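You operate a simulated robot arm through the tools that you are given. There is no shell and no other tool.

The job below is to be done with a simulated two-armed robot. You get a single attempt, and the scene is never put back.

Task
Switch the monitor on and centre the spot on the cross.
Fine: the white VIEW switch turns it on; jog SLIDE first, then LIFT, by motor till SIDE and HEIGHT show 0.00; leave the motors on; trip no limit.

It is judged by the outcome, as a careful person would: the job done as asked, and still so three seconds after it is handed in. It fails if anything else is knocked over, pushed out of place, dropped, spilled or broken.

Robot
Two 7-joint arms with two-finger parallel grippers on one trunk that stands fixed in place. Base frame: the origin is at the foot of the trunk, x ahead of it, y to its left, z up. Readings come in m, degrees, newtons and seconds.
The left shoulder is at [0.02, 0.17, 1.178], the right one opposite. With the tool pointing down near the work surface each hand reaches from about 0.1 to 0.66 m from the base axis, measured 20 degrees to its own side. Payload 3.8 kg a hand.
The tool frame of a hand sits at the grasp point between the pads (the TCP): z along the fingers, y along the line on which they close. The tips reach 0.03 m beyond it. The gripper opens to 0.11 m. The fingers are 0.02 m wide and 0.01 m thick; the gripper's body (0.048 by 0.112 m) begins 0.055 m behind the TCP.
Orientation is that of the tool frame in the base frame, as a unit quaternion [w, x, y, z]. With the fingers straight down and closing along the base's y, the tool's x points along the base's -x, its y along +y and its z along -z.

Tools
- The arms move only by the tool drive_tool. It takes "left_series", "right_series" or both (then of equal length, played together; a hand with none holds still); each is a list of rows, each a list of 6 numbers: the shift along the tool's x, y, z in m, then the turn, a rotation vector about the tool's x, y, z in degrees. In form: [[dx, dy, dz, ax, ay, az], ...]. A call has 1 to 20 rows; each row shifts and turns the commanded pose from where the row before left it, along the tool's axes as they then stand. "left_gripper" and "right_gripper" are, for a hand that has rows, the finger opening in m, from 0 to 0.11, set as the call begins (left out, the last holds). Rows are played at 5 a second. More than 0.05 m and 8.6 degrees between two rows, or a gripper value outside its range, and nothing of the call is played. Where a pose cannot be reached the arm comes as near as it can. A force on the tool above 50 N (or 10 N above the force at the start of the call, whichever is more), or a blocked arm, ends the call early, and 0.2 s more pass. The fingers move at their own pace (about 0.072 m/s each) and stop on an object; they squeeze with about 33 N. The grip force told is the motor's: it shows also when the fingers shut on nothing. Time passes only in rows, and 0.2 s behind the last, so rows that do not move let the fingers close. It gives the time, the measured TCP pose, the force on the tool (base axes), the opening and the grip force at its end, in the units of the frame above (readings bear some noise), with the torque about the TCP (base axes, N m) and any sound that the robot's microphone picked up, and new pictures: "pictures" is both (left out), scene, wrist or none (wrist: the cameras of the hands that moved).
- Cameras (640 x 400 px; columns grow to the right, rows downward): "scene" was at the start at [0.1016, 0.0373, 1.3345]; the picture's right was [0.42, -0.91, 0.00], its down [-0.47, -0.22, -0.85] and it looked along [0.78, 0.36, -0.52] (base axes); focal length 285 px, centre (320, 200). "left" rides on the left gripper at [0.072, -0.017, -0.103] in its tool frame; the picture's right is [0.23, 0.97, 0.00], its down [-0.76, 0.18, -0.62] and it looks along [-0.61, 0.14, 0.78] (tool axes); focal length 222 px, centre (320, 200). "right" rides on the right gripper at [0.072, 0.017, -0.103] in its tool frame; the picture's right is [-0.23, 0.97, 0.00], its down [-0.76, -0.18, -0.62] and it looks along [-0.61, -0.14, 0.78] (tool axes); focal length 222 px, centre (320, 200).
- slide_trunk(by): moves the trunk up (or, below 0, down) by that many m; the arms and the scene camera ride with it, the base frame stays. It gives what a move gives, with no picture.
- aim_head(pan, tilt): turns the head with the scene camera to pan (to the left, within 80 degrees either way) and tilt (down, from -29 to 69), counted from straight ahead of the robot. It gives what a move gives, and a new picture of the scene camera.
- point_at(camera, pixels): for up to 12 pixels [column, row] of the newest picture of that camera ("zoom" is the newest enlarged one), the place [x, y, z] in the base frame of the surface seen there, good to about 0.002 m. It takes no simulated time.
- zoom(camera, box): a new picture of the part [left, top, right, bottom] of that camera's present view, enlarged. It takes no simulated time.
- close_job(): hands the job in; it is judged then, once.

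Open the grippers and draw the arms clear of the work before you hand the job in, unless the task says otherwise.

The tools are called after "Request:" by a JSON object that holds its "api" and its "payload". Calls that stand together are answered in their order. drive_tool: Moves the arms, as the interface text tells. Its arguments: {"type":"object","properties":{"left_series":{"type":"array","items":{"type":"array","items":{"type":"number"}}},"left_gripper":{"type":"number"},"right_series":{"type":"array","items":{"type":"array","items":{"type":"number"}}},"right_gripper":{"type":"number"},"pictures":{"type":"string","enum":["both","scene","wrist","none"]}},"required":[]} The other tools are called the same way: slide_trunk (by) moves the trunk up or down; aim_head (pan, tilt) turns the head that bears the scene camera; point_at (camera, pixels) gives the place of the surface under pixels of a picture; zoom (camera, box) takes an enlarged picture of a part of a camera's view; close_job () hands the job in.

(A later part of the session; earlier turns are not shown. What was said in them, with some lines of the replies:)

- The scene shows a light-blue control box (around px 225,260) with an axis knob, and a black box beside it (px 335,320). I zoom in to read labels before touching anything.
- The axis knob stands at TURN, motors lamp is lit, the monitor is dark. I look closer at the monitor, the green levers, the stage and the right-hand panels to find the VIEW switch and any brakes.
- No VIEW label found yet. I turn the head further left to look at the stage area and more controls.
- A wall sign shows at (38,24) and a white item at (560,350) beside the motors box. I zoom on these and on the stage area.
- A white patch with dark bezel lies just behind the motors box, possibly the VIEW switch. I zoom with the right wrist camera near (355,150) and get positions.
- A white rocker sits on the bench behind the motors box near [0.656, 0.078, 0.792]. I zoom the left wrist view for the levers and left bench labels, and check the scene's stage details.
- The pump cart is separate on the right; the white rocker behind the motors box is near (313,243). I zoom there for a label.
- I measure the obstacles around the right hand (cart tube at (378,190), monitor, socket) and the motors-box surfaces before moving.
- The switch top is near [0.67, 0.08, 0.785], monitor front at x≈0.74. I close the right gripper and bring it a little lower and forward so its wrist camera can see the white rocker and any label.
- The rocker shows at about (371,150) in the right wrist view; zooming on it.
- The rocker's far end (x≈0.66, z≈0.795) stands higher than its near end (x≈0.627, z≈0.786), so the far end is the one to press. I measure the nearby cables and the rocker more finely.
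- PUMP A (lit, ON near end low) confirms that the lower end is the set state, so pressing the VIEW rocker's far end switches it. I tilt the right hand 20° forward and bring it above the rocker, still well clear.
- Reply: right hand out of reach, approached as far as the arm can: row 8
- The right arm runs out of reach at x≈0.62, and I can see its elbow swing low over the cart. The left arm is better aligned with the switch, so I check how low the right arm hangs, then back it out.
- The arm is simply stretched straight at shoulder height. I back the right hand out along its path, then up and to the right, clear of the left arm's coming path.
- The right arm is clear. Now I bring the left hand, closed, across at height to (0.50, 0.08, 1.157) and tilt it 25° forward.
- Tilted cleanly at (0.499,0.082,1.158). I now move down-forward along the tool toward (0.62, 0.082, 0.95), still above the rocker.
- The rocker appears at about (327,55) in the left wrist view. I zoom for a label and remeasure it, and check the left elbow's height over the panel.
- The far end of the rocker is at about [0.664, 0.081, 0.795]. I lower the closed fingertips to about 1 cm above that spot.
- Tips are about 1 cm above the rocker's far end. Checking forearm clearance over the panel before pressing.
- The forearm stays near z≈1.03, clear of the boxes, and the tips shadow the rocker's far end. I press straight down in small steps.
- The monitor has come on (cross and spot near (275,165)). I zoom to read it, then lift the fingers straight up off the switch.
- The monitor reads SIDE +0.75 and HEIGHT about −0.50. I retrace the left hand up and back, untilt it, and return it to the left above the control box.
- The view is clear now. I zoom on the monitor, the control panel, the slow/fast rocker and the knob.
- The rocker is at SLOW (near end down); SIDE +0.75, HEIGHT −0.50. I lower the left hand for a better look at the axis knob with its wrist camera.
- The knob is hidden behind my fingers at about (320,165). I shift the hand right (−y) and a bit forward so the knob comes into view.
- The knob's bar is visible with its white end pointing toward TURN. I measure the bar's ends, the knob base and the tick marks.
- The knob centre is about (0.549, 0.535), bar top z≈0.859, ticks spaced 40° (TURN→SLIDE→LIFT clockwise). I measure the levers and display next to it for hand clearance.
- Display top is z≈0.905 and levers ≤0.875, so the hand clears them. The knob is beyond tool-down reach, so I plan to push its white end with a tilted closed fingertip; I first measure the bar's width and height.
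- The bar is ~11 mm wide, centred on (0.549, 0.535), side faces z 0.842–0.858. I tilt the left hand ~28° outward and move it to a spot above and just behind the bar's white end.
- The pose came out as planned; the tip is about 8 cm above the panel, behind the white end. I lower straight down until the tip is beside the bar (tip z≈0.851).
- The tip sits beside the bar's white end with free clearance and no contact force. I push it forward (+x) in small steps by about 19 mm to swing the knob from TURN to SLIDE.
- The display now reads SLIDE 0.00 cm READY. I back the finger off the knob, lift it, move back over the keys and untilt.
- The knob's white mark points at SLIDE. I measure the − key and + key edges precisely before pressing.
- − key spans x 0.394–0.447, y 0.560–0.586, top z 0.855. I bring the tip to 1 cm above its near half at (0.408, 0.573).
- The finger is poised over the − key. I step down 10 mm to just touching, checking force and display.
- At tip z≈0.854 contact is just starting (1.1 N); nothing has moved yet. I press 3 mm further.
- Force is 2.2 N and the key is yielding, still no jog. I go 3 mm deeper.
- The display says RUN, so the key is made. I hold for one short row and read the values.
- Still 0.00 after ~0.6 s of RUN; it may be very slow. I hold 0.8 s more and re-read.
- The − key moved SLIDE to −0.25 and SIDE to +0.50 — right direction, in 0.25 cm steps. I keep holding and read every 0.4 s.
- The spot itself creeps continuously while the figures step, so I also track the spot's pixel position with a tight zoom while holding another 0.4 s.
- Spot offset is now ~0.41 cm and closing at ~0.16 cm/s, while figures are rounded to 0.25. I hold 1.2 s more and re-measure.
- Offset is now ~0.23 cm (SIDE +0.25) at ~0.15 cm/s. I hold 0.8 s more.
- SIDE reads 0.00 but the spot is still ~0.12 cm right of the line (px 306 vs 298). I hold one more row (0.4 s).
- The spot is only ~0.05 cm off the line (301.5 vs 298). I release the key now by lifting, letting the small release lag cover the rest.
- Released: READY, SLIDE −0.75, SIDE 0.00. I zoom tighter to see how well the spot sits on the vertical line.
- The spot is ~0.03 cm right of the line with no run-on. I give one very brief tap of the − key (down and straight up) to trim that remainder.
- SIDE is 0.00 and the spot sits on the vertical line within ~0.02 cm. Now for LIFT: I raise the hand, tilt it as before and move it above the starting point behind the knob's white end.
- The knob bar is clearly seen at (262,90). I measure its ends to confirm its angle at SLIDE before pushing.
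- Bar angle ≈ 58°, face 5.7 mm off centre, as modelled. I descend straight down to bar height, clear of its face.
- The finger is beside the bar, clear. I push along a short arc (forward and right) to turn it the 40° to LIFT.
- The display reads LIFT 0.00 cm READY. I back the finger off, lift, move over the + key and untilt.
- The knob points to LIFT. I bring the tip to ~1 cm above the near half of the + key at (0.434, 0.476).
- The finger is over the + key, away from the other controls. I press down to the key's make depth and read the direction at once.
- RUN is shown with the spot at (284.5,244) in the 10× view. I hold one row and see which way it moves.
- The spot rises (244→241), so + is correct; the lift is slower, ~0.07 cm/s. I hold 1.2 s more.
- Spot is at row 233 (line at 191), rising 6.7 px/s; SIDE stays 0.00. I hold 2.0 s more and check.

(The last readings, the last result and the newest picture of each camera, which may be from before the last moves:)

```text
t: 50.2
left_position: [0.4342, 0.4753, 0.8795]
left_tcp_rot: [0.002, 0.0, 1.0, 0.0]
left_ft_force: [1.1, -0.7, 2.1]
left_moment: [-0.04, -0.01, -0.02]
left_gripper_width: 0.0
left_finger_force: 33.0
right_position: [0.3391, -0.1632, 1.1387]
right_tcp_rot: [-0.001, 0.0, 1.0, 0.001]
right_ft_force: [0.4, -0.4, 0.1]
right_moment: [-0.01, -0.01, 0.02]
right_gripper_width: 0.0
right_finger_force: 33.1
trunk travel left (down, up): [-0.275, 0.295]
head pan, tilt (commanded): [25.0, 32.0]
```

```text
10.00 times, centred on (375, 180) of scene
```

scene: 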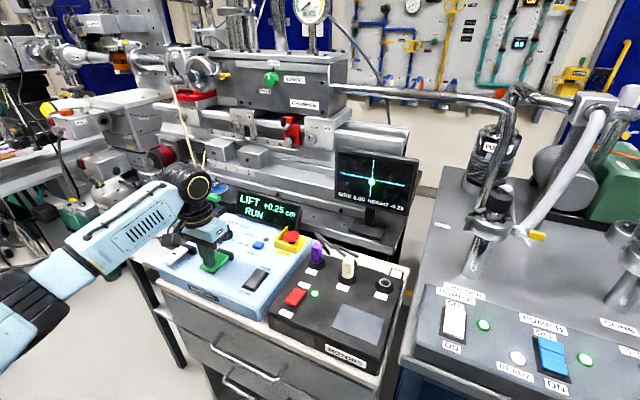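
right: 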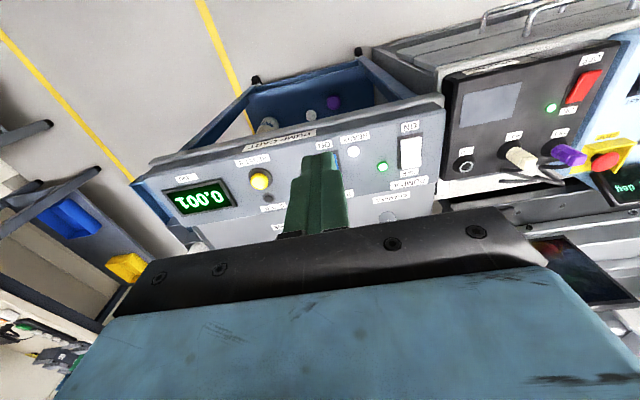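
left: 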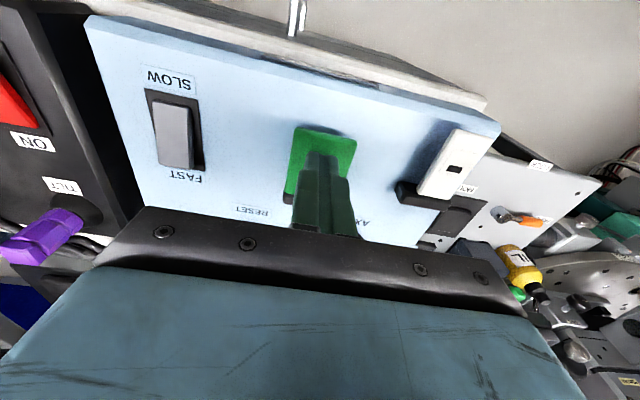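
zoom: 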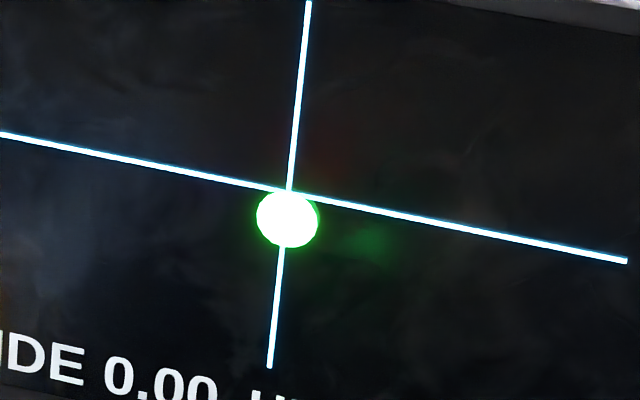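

HEIGHT −0.25; spot is 27 px below the line, 7 px/s. I hold 2.4 s more.

Request:
{"api": "drive_tool", "payload": {"left_series": [[0, 0, 0, 0, 0, 0], [0, 0, 0, 0, 0, 0], [0, 0, 0, 0, 0, 0], [0, 0, 0, 0, 0, 0], [0, 0, 0, 0, 0, 0], [0, 0, 0, 0, 0, 0], [0, 0, 0, 0, 0, 0], [0, 0, 0, 0, 0, 0], [0, 0, 0, 0, 0, 0], [0, 0, 0, 0, 0, 0], [0, 0, 0, 0, 0, 0]], "pictures": "scene"}}

Request:
{"api": "zoom", "payload": {"camera": "scene", "box": [220, 140, 420, 250]}}

Request:
{"api": "zoom", "payload": {"camera": "scene", "box": [360, 160, 390, 200]}}

```text
t: 52.6
left_position: [0.4344, 0.4768, 0.88]
left_tcp_rot: [0.002, 0.0, 1.0, 0.0]
left_ft_force: [0.3, -0.8, 2.8]
left_moment: [-0.06, -0.02, -0.04]
left_gripper_width: 0.0002
left_finger_force: 32.8
right_position: [0.3388, -0.1626, 1.1394]
right_tcp_rot: [0.0, -0.001, 1.0, -0.001]
right_ft_force: [0.4, 0.1, 0.3]
right_moment: [-0.03, 0.0, -0.03]
right_gripper_width: 0.0
right_finger_force: 32.9
trunk travel left (down, up): [-0.275, 0.295]
head pan, tilt (commanded): [25.0, 32.0]
```

scene: 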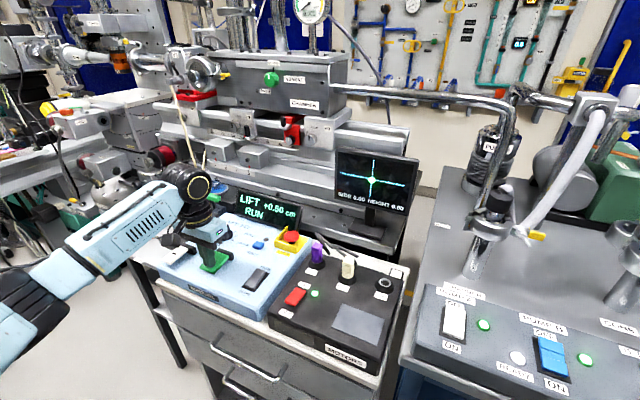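

```text
3.20 times, centred on (320, 195) of scene
```

zoom: 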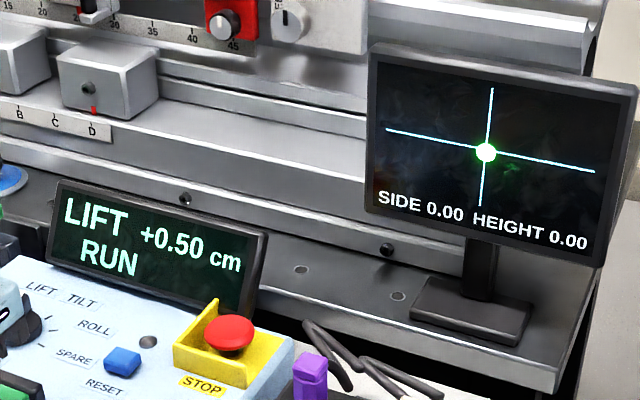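

```text
10.00 times, centred on (375, 180) of scene
```

zoom: 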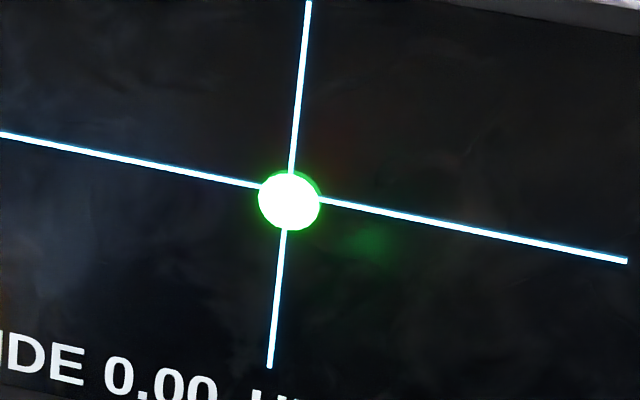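

HEIGHT reads 0.00 with the spot 9 px (~0.08 cm) below the line. I hold 0.8 s more to centre it.

Request:
{"api": "drive_tool", "payload": {"left_series": [[0, 0, 0, 0, 0, 0], [0, 0, 0, 0, 0, 0], [0, 0, 0, 0, 0, 0]], "pictures": "scene"}}

Request:
{"api": "zoom", "payload": {"camera": "scene", "box": [220, 140, 420, 250]}}

Request:
{"api": "zoom", "payload": {"camera": "scene", "box": [360, 160, 390, 200]}}

```text
t: 53.4
left_position: [0.4344, 0.4762, 0.8802]
left_tcp_rot: [0.001, 0.0, 1.0, 0.0]
left_ft_force: [-0.3, 0.2, 2.2]
left_moment: [-0.04, -0.03, -0.03]
left_gripper_width: 0.0001
left_finger_force: 32.7
right_position: [0.3405, -0.1628, 1.1398]
right_tcp_rot: [0.0, 0.0, 1.0, 0.001]
right_ft_force: [-0.7, -0.1, -0.1]
right_moment: [-0.02, 0.03, -0.01]
right_gripper_width: 0.0001
right_finger_force: 32.8
trunk travel left (down, up): [-0.275, 0.295]
head pan, tilt (commanded): [25.0, 32.0]
```

scene: 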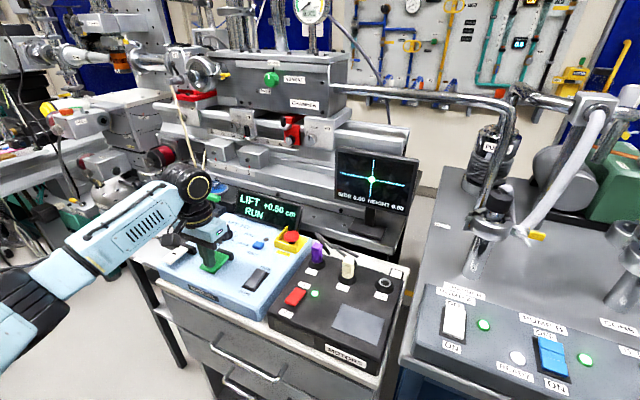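

```text
3.20 times, centred on (320, 195) of scene
```

zoom: 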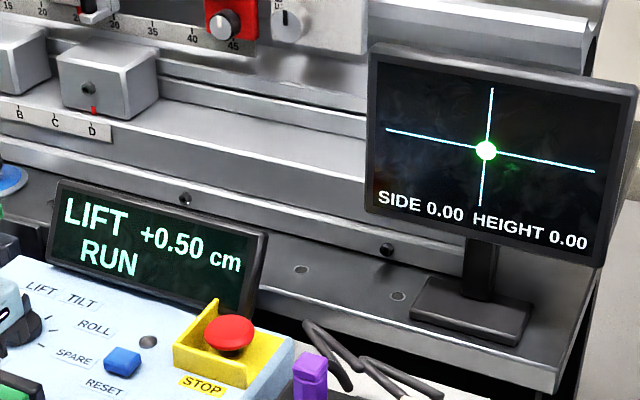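

```text
10.00 times, centred on (375, 180) of scene
```

zoom: 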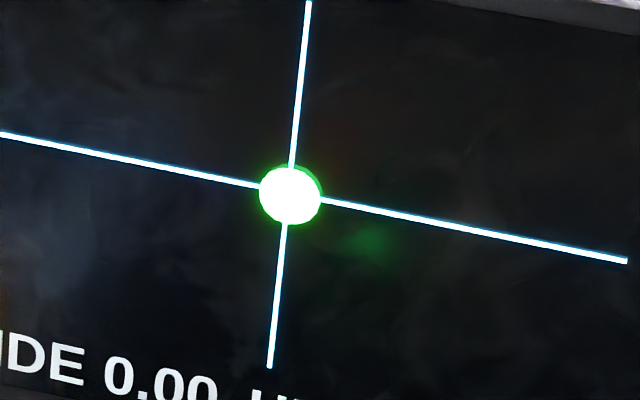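

The spot is now within ~3 px (0.03 cm) of the crossing. I release the + key by lifting.

Request:
{"api": "drive_tool", "payload": {"left_series": [[0, 0, -0.02, 0, 0, 0], [0, 0, 0, 0, 0, 0], [0, 0, 0, 0, 0, 0]], "pictures": "scene"}}

Request:
{"api": "zoom", "payload": {"camera": "scene", "box": [220, 140, 420, 250]}}

Request:
{"api": "zoom", "payload": {"camera": "scene", "box": [360, 160, 390, 200]}}

```text
t: 54.2
left_position: [0.4325, 0.4775, 0.8986]
left_tcp_rot: [0.002, 0.0, 1.0, 0.0]
left_ft_force: [-0.5, -0.2, 0.5]
left_moment: [-0.05, 0.03, 0.03]
left_gripper_width: 0.0
left_finger_force: 32.6
right_position: [0.3387, -0.1633, 1.1408]
right_tcp_rot: [0.0, 0.001, 1.0, 0.0]
right_ft_force: [-0.7, 0.3, -0.3]
right_moment: [0.03, 0.0, 0.01]
right_gripper_width: 0.0
right_finger_force: 33.3
trunk travel left (down, up): [-0.275, 0.295]
head pan, tilt (commanded): [25.0, 32.0]
```

scene: 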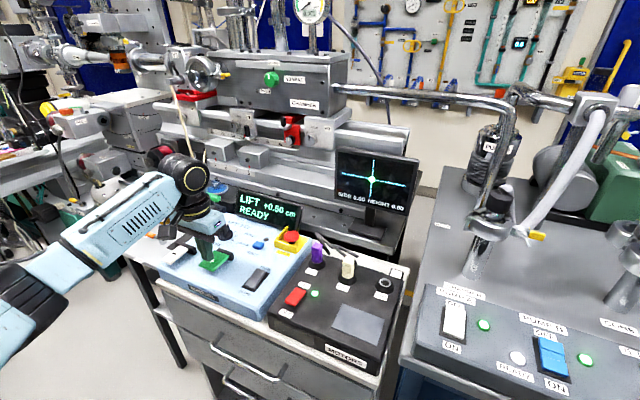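

```text
3.20 times, centred on (320, 195) of scene
```

zoom: 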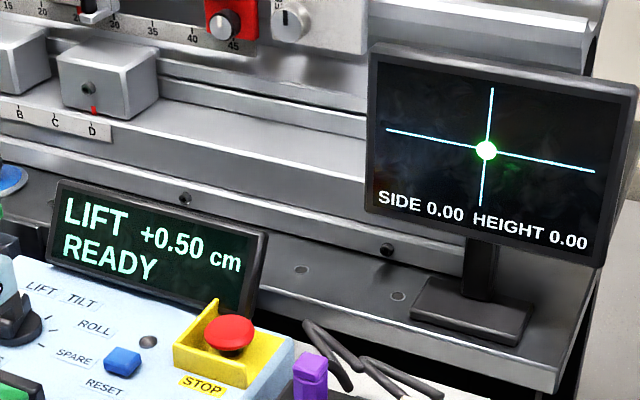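

```text
10.00 times, centred on (375, 180) of scene
```

zoom: 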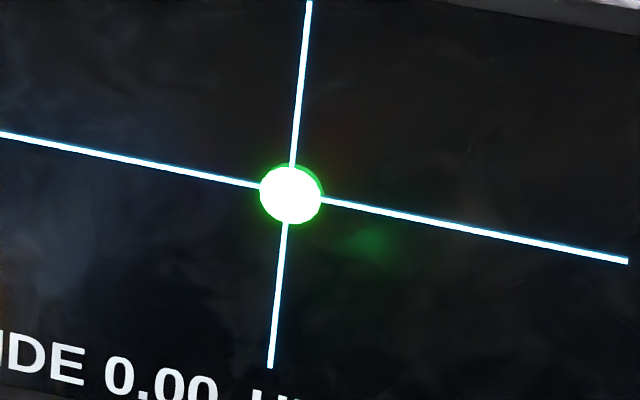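

Both read 0.00, READY, and the spot sits on the crossing. I raise the left hand well clear, open both grippers, and lift the right a little too.

Request:
{"api": "drive_tool", "payload": {"left_series": [[0, 0, -0.04, 0, 0, 0], [0, 0, -0.04, 0, 0, 0], [0, 0, -0.04, 0, 0, 0], [0, 0, -0.04, 0, 0, 0], [0, 0, -0.04, 0, 0, 0], [0.02, -0.01, -0.015, 0, 0, 0], [0.02, -0.01, -0.015, 0, 0, 0], [0.02, -0.01, -0.015, 0, 0, 0], [0.02, -0.01, -0.015, 0, 0, 0], [0, 0, 0, 0, 0, 0]], "pictures": "scene"}}

Request:
{"api": "drive_tool", "payload": {"left_series": [[0, 0, 0, 0, 0, 0], [0, 0, 0, 0, 0, 0], [0, 0, 0, 0, 0, 0], [0, 0, 0, 0, 0, 0], [0, 0, 0, 0, 0, 0]], "right_series": [[0, 0, -0.02, 0, 0, 0], [0, 0, -0.02, 0, 0, 0], [0, 0, -0.02, 0, 0, 0], [0, 0, 0, 0, 0, 0], [0, 0, 0, 0, 0, 0]], "left_gripper": 0.11, "right_gripper": 0.11, "pictures": "both"}}

Request:
{"api": "zoom", "payload": {"camera": "scene", "box": [220, 140, 420, 250]}}

Request:
{"api": "zoom", "payload": {"camera": "scene", "box": [140, 200, 420, 380]}}

Request:
{"api": "zoom", "payload": {"camera": "scene", "box": [360, 160, 390, 200]}}

```text
t: 56.4
left_position: [0.3531, 0.4349, 1.1586]
left_tcp_rot: [0.001, 0.0, 1.0, 0.0]
left_ft_force: [0.5, -0.9, 0.1]
left_moment: [-0.01, 0.0, -0.02]
left_gripper_width: 0.0
left_finger_force: 33.2
right_position: [0.3395, -0.1627, 1.1393]
right_tcp_rot: [0.0, 0.0, 1.0, 0.0]
right_ft_force: [0.2, -0.1, -0.3]
right_moment: [-0.02, 0.02, -0.02]
right_gripper_width: 0.0003
right_finger_force: 33.1
trunk travel left (down, up): [-0.275, 0.295]
head pan, tilt (commanded): [25.0, 32.0]
```

scene: 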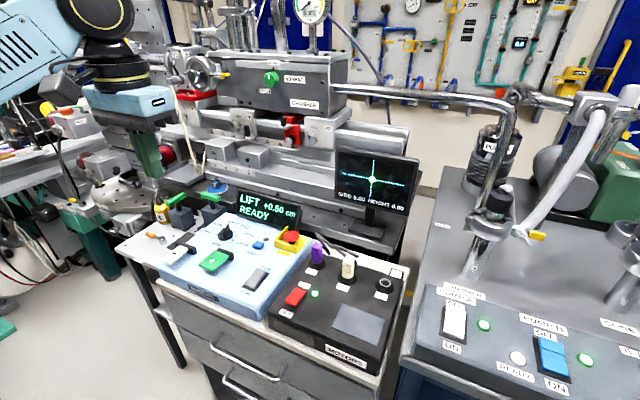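

```text
t: 57.6
left_position: [0.3517, 0.4358, 1.1595]
left_tcp_rot: [0.002, 0.0, 1.0, 0.0]
left_ft_force: [-0.5, 0.1, 0.2]
left_moment: [-0.02, 0.01, 0.03]
left_gripper_width: 0.1099
left_finger_force: 0.1
right_position: [0.3382, -0.1624, 1.2004]
right_tcp_rot: [0.0, 0.0, 1.0, 0.0]
right_ft_force: [-0.5, 0.1, -1.7]
right_moment: [-0.01, -0.02, 0.01]
right_gripper_width: 0.1099
right_finger_force: 0.1
trunk travel left (down, up): [-0.275, 0.295]
head pan, tilt (commanded): [25.0, 32.0]
```

scene: 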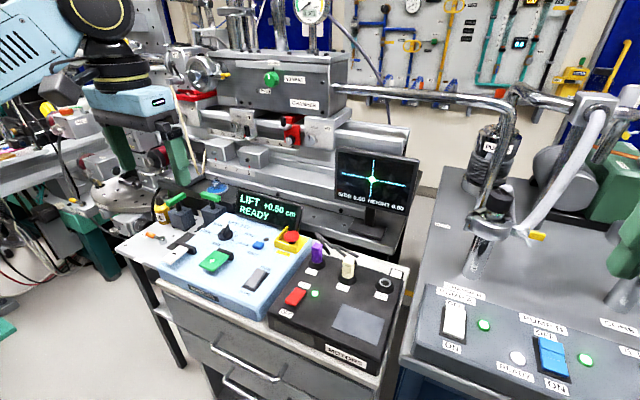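
right: 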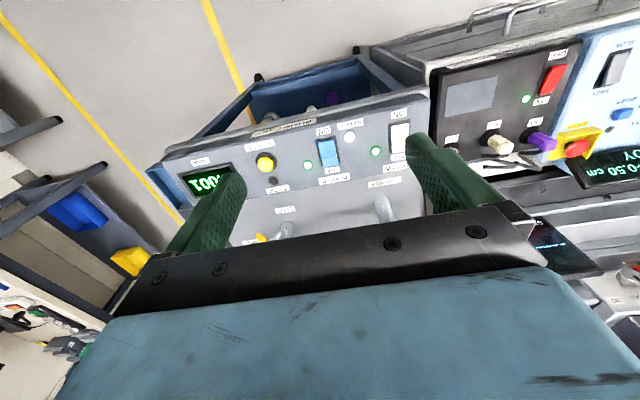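
left: 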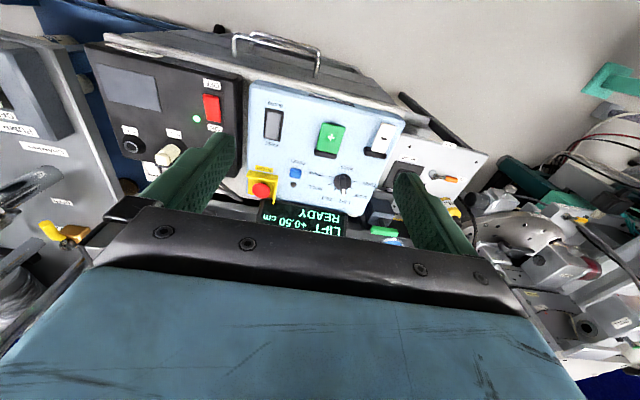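

```text
3.20 times, centred on (320, 195) of scene
```

zoom: 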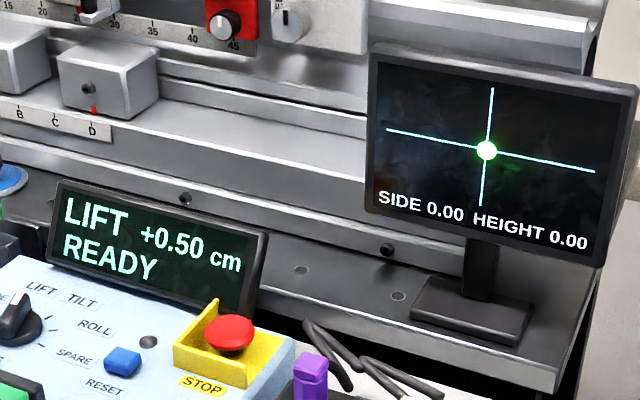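

```text
2.22 times, centred on (280, 290) of scene
```

zoom: 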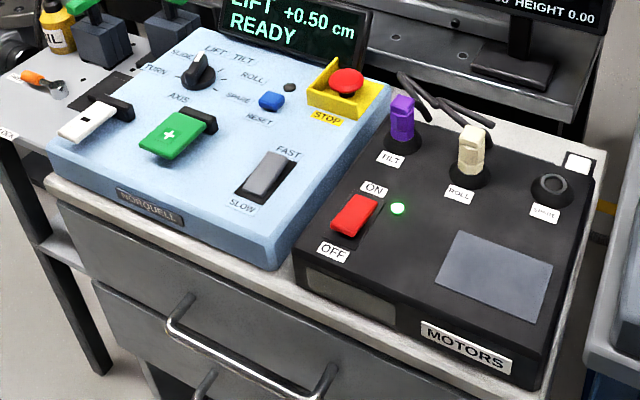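

```text
10.00 times, centred on (375, 180) of scene
```

zoom: 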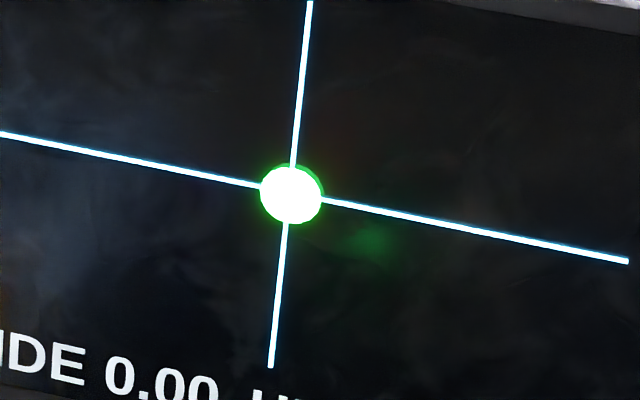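

Monitor is on with SIDE 0.00 and HEIGHT 0.00, the spot is on the cross, LIFT READY, motors lamp still green, nothing disturbed, both hands open and clear. I hand the job in.

Request:
{"api": "close_job", "payload": {}}

```text
The job is handed in.
```

The monitor is on and the spot is centred on the cross: SIDE and HEIGHT both read 0.00. I handed the job in with that still holding.

- **VIEW switch:** I pressed the white rocker on the bench behind the motors box and the monitor came on. Its label was hidden behind the box, so I picked it out by its colour and position.
- **SLIDE, jogged first:** I ran it on SLOW with the − key to −0.75 cm, which took SIDE from +0.75 to 0.00.
- **LIFT, jogged second:** I ran it on SLOW with the + key to +0.50 cm, which took HEIGHT from −0.50 to 0.00.
- **Accuracy:** The SIDE and HEIGHT figures move in 0.25 cm steps, so I lined up the spot by eye. It sits within about 0.03 cm of the crossing.
- **How things were left:** The motors are on with their lamp green. The display shows LIFT READY, no limit tripped, and nothing I could see was moved or knocked over. Both grippers are open and both arms are clear of the work.
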